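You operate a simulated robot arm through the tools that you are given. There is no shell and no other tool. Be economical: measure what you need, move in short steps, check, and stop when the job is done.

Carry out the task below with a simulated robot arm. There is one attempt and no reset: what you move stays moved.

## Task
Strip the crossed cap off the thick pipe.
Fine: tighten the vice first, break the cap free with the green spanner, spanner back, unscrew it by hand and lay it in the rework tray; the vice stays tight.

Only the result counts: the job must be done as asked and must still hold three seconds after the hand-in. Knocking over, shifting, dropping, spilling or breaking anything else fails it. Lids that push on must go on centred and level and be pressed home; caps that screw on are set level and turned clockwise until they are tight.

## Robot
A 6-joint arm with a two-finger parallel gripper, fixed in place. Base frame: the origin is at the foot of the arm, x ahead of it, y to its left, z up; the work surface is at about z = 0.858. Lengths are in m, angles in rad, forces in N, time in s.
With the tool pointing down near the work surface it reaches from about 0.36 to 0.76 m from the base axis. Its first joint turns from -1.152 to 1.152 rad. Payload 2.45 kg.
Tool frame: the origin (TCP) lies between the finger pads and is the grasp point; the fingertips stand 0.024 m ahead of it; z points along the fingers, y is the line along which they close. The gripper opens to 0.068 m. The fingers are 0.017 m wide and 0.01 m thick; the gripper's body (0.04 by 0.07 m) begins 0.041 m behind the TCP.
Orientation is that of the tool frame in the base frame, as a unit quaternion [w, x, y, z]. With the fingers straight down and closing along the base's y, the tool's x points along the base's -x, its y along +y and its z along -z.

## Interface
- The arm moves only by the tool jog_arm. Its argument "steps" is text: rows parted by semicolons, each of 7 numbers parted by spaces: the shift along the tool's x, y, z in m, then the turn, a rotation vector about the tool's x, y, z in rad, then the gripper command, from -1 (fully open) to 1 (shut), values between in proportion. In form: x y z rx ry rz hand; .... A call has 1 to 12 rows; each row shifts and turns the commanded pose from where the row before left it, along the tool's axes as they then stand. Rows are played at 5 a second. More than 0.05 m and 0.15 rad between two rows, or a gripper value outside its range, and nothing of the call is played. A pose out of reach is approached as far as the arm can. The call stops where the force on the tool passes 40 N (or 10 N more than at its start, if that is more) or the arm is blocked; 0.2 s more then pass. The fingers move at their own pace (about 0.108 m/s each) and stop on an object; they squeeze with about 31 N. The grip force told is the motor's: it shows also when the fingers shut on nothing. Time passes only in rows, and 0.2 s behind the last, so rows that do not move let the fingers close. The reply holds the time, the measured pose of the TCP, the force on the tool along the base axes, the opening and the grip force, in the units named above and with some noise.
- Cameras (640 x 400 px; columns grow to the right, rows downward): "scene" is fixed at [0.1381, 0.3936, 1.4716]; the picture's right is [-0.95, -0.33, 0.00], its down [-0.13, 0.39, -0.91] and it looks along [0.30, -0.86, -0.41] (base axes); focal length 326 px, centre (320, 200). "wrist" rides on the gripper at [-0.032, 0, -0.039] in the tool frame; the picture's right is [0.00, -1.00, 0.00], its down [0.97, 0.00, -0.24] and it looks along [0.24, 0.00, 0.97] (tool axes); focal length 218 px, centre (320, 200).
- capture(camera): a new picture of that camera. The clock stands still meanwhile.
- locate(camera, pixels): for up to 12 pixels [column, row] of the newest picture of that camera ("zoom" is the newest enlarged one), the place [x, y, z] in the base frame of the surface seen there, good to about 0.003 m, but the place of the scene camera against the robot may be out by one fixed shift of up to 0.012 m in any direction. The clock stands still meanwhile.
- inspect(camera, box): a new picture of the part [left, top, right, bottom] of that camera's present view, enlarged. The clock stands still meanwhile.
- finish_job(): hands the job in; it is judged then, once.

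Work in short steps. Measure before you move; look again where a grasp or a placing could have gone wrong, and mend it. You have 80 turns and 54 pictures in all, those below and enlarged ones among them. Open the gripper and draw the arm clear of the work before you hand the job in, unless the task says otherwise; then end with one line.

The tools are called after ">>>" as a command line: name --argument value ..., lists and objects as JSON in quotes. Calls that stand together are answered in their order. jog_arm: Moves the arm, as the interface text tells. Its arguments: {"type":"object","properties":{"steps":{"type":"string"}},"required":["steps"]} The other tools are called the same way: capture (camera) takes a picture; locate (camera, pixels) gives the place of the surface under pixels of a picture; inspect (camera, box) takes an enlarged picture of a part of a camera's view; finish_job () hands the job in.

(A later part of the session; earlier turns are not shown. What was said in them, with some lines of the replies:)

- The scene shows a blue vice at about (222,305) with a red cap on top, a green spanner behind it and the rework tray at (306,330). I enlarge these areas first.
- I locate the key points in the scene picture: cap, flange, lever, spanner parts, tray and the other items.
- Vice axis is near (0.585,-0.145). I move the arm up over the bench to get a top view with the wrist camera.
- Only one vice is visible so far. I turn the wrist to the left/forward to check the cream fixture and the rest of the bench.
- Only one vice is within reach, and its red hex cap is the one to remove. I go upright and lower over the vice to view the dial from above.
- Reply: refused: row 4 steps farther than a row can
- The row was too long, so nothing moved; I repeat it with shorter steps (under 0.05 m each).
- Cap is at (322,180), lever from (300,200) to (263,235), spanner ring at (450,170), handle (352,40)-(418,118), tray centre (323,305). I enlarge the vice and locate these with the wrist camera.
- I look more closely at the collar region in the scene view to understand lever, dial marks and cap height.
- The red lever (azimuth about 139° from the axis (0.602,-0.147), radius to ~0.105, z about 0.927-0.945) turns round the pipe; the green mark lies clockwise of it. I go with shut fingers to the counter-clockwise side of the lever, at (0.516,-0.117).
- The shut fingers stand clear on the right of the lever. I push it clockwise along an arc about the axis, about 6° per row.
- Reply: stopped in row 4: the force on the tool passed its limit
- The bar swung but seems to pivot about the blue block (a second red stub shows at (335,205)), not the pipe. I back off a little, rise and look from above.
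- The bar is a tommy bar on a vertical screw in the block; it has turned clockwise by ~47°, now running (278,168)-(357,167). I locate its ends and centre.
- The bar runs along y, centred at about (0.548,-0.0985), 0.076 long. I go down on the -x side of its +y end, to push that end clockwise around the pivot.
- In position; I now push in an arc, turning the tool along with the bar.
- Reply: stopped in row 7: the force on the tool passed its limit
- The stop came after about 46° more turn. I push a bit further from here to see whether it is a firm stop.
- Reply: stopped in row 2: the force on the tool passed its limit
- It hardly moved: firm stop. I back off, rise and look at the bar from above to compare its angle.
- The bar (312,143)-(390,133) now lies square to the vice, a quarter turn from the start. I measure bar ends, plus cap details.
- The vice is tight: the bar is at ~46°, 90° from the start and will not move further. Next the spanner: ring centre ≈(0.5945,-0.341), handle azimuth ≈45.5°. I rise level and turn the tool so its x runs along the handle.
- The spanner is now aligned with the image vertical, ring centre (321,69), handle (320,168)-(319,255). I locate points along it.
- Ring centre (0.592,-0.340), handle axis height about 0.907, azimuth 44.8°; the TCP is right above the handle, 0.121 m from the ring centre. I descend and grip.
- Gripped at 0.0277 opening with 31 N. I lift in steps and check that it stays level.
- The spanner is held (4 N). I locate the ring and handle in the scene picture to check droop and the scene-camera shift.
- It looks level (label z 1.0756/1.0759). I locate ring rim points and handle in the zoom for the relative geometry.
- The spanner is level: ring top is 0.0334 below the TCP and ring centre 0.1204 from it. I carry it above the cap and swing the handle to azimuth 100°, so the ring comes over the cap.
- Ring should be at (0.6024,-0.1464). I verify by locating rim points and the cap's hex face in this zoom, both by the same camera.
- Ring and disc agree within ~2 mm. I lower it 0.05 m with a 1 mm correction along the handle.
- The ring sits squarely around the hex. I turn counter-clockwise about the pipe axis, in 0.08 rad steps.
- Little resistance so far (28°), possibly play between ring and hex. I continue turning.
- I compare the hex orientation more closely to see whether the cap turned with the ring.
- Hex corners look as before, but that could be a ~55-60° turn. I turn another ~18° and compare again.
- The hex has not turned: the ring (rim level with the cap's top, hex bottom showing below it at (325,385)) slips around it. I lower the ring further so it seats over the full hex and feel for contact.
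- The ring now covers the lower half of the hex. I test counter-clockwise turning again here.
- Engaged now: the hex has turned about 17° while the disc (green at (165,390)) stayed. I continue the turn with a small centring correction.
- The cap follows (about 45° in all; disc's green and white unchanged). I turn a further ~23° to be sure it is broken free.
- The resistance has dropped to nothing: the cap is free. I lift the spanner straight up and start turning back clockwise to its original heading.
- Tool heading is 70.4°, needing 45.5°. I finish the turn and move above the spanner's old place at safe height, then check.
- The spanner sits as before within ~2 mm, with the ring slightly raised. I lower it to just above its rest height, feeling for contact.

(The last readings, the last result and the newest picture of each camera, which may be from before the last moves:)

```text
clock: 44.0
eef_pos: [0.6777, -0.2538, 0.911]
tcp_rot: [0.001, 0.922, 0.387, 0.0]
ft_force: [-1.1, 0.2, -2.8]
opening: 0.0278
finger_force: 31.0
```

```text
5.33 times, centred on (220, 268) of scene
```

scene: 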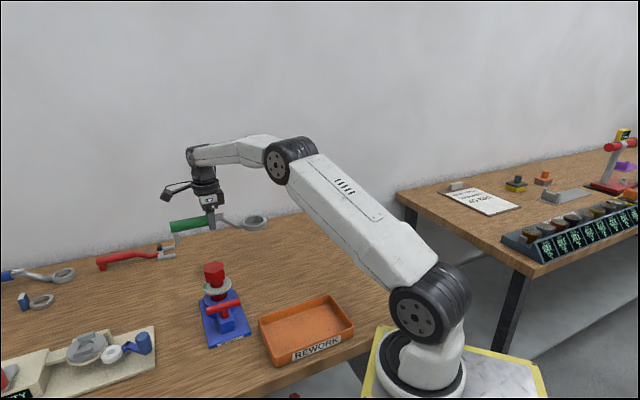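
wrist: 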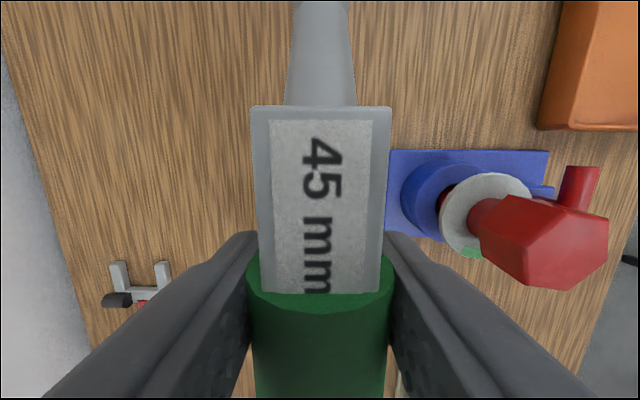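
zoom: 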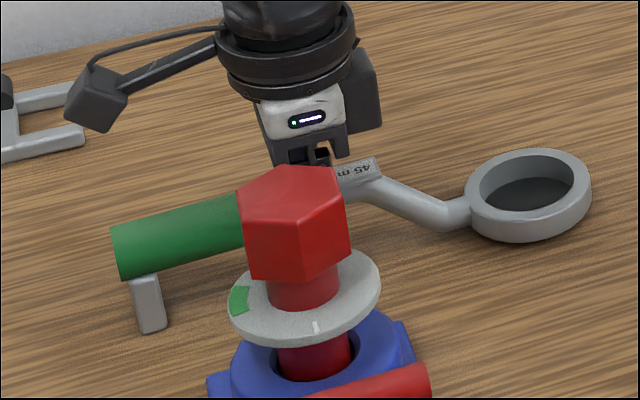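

The spanner is 1-2 mm above the bench. I lower slightly more, then open gently.

>>> jog_arm --steps "0 0 0.0015 0 0 0 1; 0 0 0.0015 0 0 0 1; 0 0 0 0 0 0 1; 0 0 0 0 0 0 0.1; 0 0 0 0 0 0 0; 0 0 0 0 0 0 -0.6; 0 0 0 0 0 0 -1; 0 0 0 0 0 0 -1"

```text
clock: 45.9
eef_pos: [0.6779, -0.255, 0.9087]
tcp_rot: [0.001, 0.922, 0.388, 0.0]
ft_force: [0.6, -0.2, 0.1]
opening: 0.068
finger_force: 0.1
```

Released. I rise straight up and move over the cap to see its orientation.

>>> jog_arm --steps "0 0 -0.045 0 0 0 -1; 0 0 -0.045 0 0 0 -1; 0 0 -0.045 0 0 0 -1; 0 0 -0.045 0 0 0 -1; 0 0 -0.045 0 0 0 -1; 0.0058 -0.033 -0.02 0 0 0 -1; 0.0058 -0.033 0 0 0 0 -1; 0.0058 -0.033 0 0 0 0 -1; 0.0058 -0.031 0 0 0 0 -1; 0 0 0 0 0 0 -1"

>>> inspect --camera "wrist" --box '[180, 60, 460, 260]'

```text
clock: 48.0
eef_pos: [0.5997, -0.1472, 1.1503]
tcp_rot: [0.0, 0.922, 0.387, 0.001]
ft_force: [-0.2, 0.3, -0.1]
opening: 0.068
finger_force: 0.0
```

```text
2.00 times, centred on (320, 160) of wrist
```

zoom: 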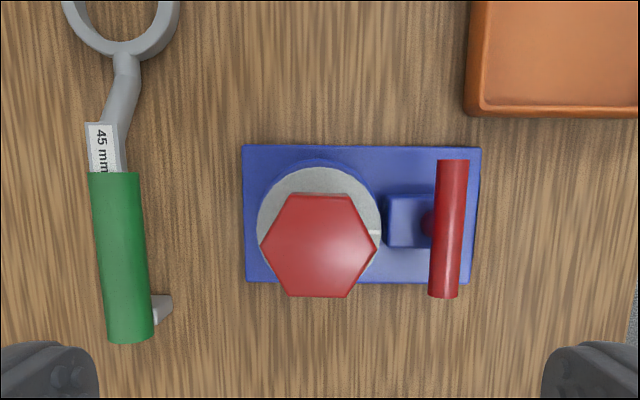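

The spanner is back in place, and the cap shows flats along image horizontal with centre at zoom (320,246). I locate its top centre and opposite edges.

>>> locate --camera "zoom" --pixels '[[320, 246], [268, 246], [372, 248], [320, 200], [320, 292], [446, 170], [449, 290], [120, 30]]'

```text
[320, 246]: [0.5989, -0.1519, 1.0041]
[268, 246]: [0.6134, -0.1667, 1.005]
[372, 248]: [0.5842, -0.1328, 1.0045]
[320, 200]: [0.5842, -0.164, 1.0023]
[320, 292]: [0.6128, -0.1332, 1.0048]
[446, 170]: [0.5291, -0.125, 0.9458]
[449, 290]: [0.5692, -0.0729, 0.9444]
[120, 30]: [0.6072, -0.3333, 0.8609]
```

The cap centre is about (0.600,-0.148). I turn 30° clockwise to match flats, descend around the hex and close.

>>> jog_arm --steps "0 0 0 0 0 0.13 -1; 0 0 0 0 0 0.13 -1; 0 0 0 0 0 0.13 -1; 0 0 0 0 0 0.13 -1; 0 0 0.045 0 0 0 -1; 0 0 0.045 0 0 0 -1; 0 0 0.04 0 0 0 -1; 0 0 0.028 0 0 0 -1; 0 0 0 0 0 0 -1; 0 0 0 0 0 0 1; 0 0 0 0 0 0 1; 0 0 0 0 0 0 1"

>>> inspect --camera "scene" --box '[170, 230, 270, 310]'

```text
clock: 50.6
eef_pos: [0.6008, -0.1475, 0.9941]
tcp_rot: [0.0, 0.991, 0.136, 0.002]
ft_force: [6.9, -10.0, -3.9]
opening: 0.0449
finger_force: 30.9
```

```text
5.00 times, centred on (220, 270) of scene
```

zoom: 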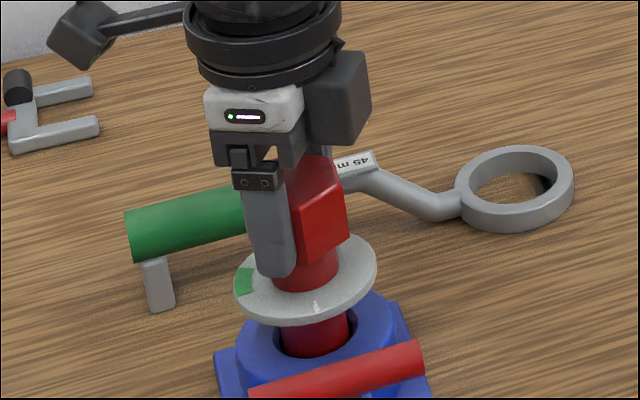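

Gripped on flats (0.0449). A side force of ~11 N along tool +y suggests ~1 mm offset; I correct it and turn counter-clockwise.

>>> jog_arm --steps "0 0.001 0 0 0 0 1; 0 0 0 0 0 -0.14 1; 0 0 0 0 0 -0.14 1; 0 0 0 0 0 -0.14 1; 0 0 0 0 0 -0.14 1; 0 0 0 0 0 0 1"

```text
clock: 52.0
eef_pos: [0.6012, -0.1472, 0.9948]
tcp_rot: [0.0, 0.914, 0.406, 0.002]
ft_force: [8.3, -1.9, 0.0]
opening: 0.0446
finger_force: 31.5
```

Turning smoothly with low forces. I continue counter-clockwise about 80° more.

>>> jog_arm --steps "0 0.0005 0 0 0 -0.14 1; 0 0 0 0 0 -0.14 1; 0 0 0 0 0 -0.14 1; 0 0 0 0 0 -0.14 1; 0 0 0 0 0 -0.14 1; 0 0 0 0 0 -0.14 1; 0 0 0 0 0 -0.14 1; 0 0 0 0 0 -0.14 1; 0 0 0 0 0 -0.14 1; 0 0 0 0 0 -0.14 1; 0 0 0 0 0 0 1"

>>> inspect --camera "scene" --box '[170, 230, 270, 310]'

```text
clock: 54.5
eef_pos: [0.6009, -0.1476, 0.9944]
tcp_rot: [0.001, 0.436, 0.9, 0.0]
ft_force: [0.2, -0.2, 0.2]
opening: 0.0445
finger_force: 30.4
```

```text
5.00 times, centred on (220, 270) of scene
```

zoom: 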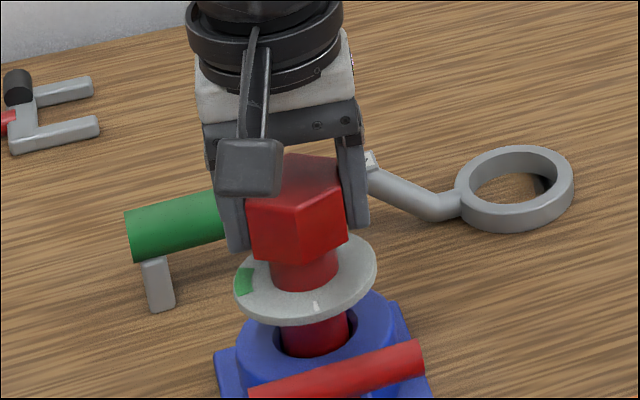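

Forces are near zero at 128° heading and the cap turns with the hand. I turn a further 96°.

>>> jog_arm --steps "0 0 0 0 0 -0.14 1; 0 0 0 0 0 -0.14 1; 0 0 0 0 0 -0.14 1; 0 0 0 0 0 -0.14 1; 0 0 0 0 0 -0.14 1; 0 0 0 0 0 -0.14 1; 0 0 0 0 0 -0.14 1; 0 0 0 0 0 -0.14 1; 0 0 0 0 0 -0.14 1; 0 0 0 0 0 -0.14 1; 0 0 0 0 0 -0.14 1; 0 0 0 0 0 -0.14 1"

>>> jog_arm --steps "0 0 -0.002 0 0 0 1; 0 0 -0.002 0 0 0 1; 0 0 0 0 0 0 1"

>>> inspect --camera "scene" --box '[170, 230, 270, 310]'

```text
clock: 57.0
eef_pos: [0.6014, -0.148, 0.9937]
tcp_rot: [0.0, -0.379, 0.926, 0.0]
ft_force: [-0.4, 0.3, 0.8]
opening: 0.0449
finger_force: 31.0
```

```text
clock: 57.9
eef_pos: [0.6013, -0.1487, 0.998]
tcp_rot: [0.001, -0.377, 0.926, -0.001]
ft_force: [0.4, -0.5, -2.1]
opening: 0.0448
finger_force: 31.2
```

```text
5.00 times, centred on (220, 270) of scene
```

zoom: 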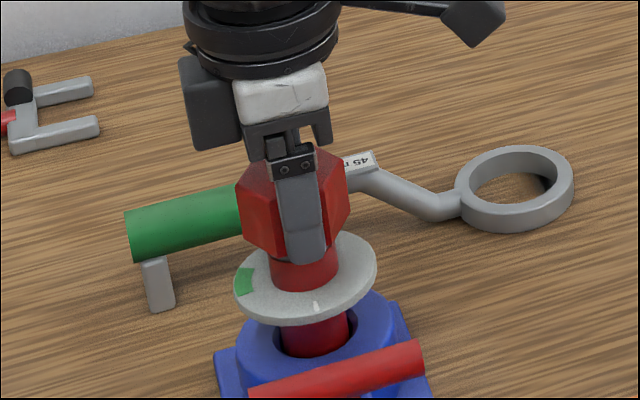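

Lifting 4 mm cost only ~2 N (about the cap's weight), so the cap seems off the thread. I lift on slowly.

>>> jog_arm --steps "0 0 -0.004 0 0 0 1; 0 0 -0.006 0 0 0 1; 0 0 -0.01 0 0 0 1; 0 0 -0.02 0 0 0 1; 0 0 -0.03 0 0 0 1; 0 0 0 0 0 0 1"

>>> capture --camera "scene"

```text
clock: 59.2
eef_pos: [0.6008, -0.149, 1.0679]
tcp_rot: [0.001, -0.377, 0.926, -0.001]
ft_force: [0.1, 0.8, -2.2]
opening: 0.0444
finger_force: 30.9
```

```text
10 pictures are left
```

scene: 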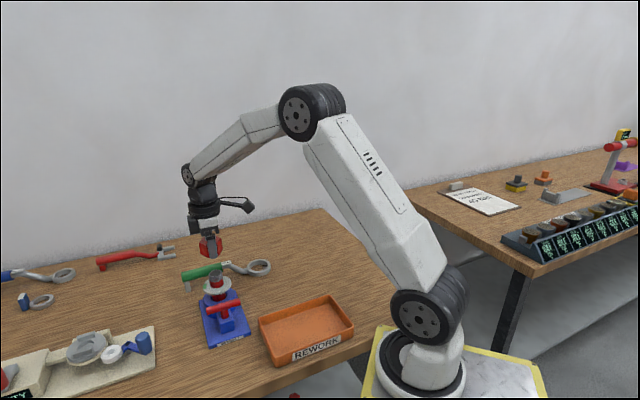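

The cap is off in the hand and the pipe end shows clear. Tray centre is about (0.37,-0.157). I turn 90° clockwise so the fingers open along the tray's long side and move over the tray.

>>> jog_arm --steps "0 0 -0.02 0 0 0.1428 1; 0 0 0 0 0 0.1428 1; 0 0 0 0 0 0.1428 1; 0 0 0 0 0 0.1428 1; 0 0 0 0 0 0.1428 1; 0 0 0 0 0 0.1428 1; 0 0 0 0 0 0.1428 1; 0 0 0 0 0 0.1428 1; 0 0 0 0 0 0.1428 1; 0 0 0 0 0 0.1428 1; 0 0 0 0 0 0.1428 1"

>>> jog_arm --steps "0.0252 -0.028 0 0 0 0 1; 0.0252 -0.028 0 0 0 0 1; 0.0252 -0.028 0 0 0 0 1; 0.0252 -0.028 0 0 0 0 1; 0.0252 -0.028 0 0 0 0 1; 0.0252 -0.028 0 0 0 0 1; 0 0 0 0 0 0 1"

>>> inspect --camera "scene" --box '[240, 200, 370, 380]'

>>> capture --camera "wrist"

```text
clock: 61.6
eef_pos: [0.6009, -0.1484, 1.0878]
tcp_rot: [0.001, 0.39, 0.921, 0.0]
ft_force: [0.6, 0.3, -2.0]
opening: 0.0446
finger_force: 31.5
```

```text
clock: 63.2
eef_pos: [0.3767, -0.1571, 1.0845]
tcp_rot: [0.002, 0.389, 0.921, 0.0]
ft_force: [-0.2, -0.3, -1.5]
opening: 0.0448
finger_force: 30.9
```

```text
2.22 times, centred on (305, 290) of scene
```

zoom: 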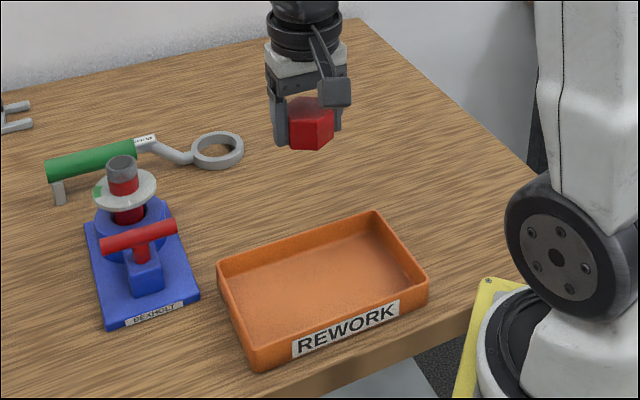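

```text
8 pictures are left
```

wrist: 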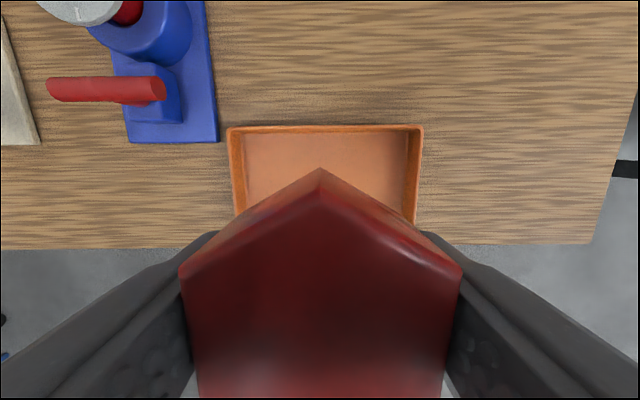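

The tray is centred laterally under the hand (rim 228 to 422 px). I locate rim and floor to fix the forward position.

>>> locate --camera "wrist" --pixels '[[228, 128], [422, 127], [325, 127], [260, 170], [380, 170], [237, 212], [415, 215]]'

>>> locate --camera "scene" --pixels '[[262, 325], [325, 298], [353, 330], [272, 362], [306, 325], [290, 330], [320, 318]]'

```text
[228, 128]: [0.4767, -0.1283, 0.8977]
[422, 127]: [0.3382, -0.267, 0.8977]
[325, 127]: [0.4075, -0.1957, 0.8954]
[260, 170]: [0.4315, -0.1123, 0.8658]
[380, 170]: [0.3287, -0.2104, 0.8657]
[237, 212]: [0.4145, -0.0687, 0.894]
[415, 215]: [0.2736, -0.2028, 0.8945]
```

```text
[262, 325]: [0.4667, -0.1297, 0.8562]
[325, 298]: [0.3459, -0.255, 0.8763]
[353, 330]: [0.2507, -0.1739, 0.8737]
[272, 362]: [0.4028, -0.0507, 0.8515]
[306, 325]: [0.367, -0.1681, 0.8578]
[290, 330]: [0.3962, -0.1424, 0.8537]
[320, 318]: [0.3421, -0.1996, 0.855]
```

Floor z is 0.8655 and rim 0.895; the hand is well inside. I shift 6 mm to the middle and lower until the fingertips are just above the floor.

>>> jog_arm --steps "0.006 0 0.04 0 0 0 1; 0 0 0.04 0 0 0 1; 0 0 0.04 0 0 0 1; 0 0 0.04 0 0 0 1; 0 0 0.02 0 0 0 1; 0 0 0.008 0 0 0 1; 0 0 0 0 0 0 1"

>>> inspect --camera "scene" --box '[260, 270, 360, 370]'

```text
clock: 64.8
eef_pos: [0.3714, -0.1528, 0.8985]
tcp_rot: [0.001, 0.388, 0.922, 0.0]
ft_force: [0.3, 1.2, -2.1]
opening: 0.0445
finger_force: 30.9
```

```text
4.00 times, centred on (310, 320) of scene
```

zoom: 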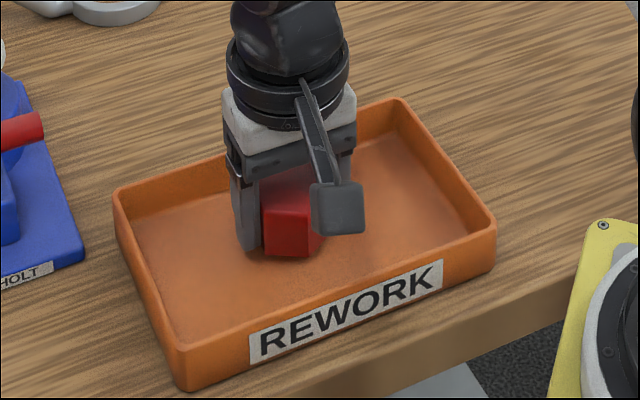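

Cap is inside the tray, fingertips ~9 mm above the floor. I lower in small steps until light contact.

>>> jog_arm --steps "0 0 0.003 0 0 0 1; 0 0 0.002 0 0 0 1; 0 0 0.002 0 0 0 1; 0 0 0.001 0 0 0 1; 0 0 0 0 0 0 1"

```text
clock: 66.0
eef_pos: [0.3706, -0.1528, 0.8926]
tcp_rot: [0.001, 0.389, 0.921, 0.0]
ft_force: [0.3, 0.3, -2.1]
opening: 0.0446
finger_force: 31.1
```

>>> jog_arm --steps "0 0 0.0015 0 0 0 1; 0 0 0.001 0 0 0 1; 0 0 0 0 0 0 1"

```text
clock: 66.8
eef_pos: [0.3713, -0.1528, 0.8908]
tcp_rot: [0.001, 0.389, 0.921, 0.0]
ft_force: [-4.0, 1.3, 18.8]
opening: 0.0445
finger_force: 30.5
```

Contact (19 N up). I back off 1 mm and open gradually.

>>> jog_arm --steps "0 0 -0.0012 0 0 0 1; 0 0 0 0 0 0 0; 0 0 0 0 0 0 -0.3; 0 0 0 0 0 0 -0.5; 0 0 0 0 0 0 -0.7; 0 0 0 0 0 0 -0.7; 0 0 -0.02 0 0 0 -0.7; 0 0 -0.04 0 0 0 -0.7; 0 0 -0.045 0 0 0 -0.7; 0 0 -0.045 0 0 0 -0.7; 0 0 -0.045 0 0 0 -0.7"

>>> capture --camera "scene"

>>> inspect --camera "scene" --box '[160, 240, 370, 370]'

>>> capture --camera "wrist"

```text
clock: 69.2
eef_pos: [0.3708, -0.1523, 1.0843]
tcp_rot: [0.0, 0.389, 0.921, 0.0]
ft_force: [-0.4, 0.5, 0.3]
opening: 0.058
finger_force: 0.1
```

```text
6 pictures are left
```

scene: 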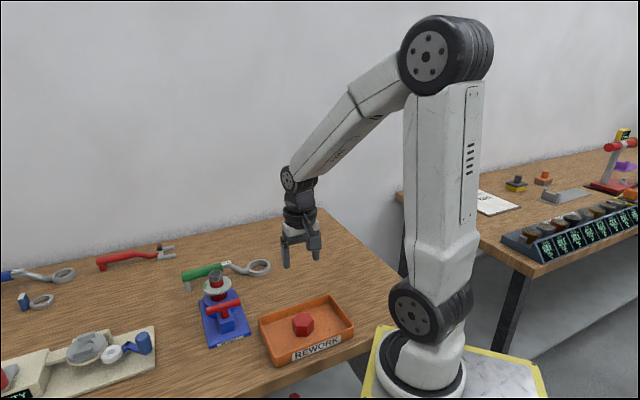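

```text
3.05 times, centred on (265, 305) of scene
```

zoom: 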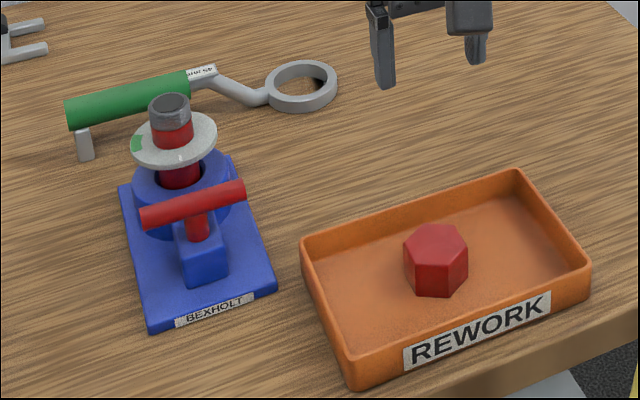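

```text
4 pictures are left
```

wrist: 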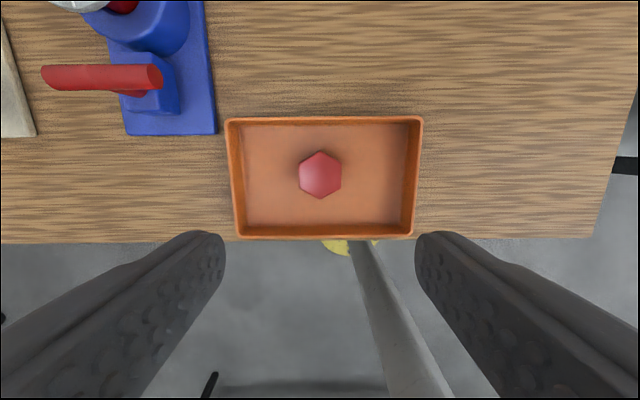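

The cap lies flat in the tray, the spanner is in its place and the vice bar is unchanged. I open fully and rise clear.

>>> jog_arm --steps "0 0 -0.045 0 0 0 -1; 0 0 -0.045 0 0 0 -1; 0 0 -0.045 0 0 0 -1; 0 0 0 0 0 0 -1"

>>> finish_job

```text
clock: 70.2
eef_pos: [0.3728, -0.1533, 1.2224]
tcp_rot: [0.001, 0.388, 0.921, -0.001]
ft_force: [0.2, 0.5, 0.8]
opening: 0.0678
finger_force: 0.1
```

```text
The job is handed in.
```

The job is handed in: I tightened the vice and left it tight, broke the cap free with the green spanner and put the spanner back within a few millimetres of where it was, then unscrewed the cap by hand and laid it flat in the rework tray.
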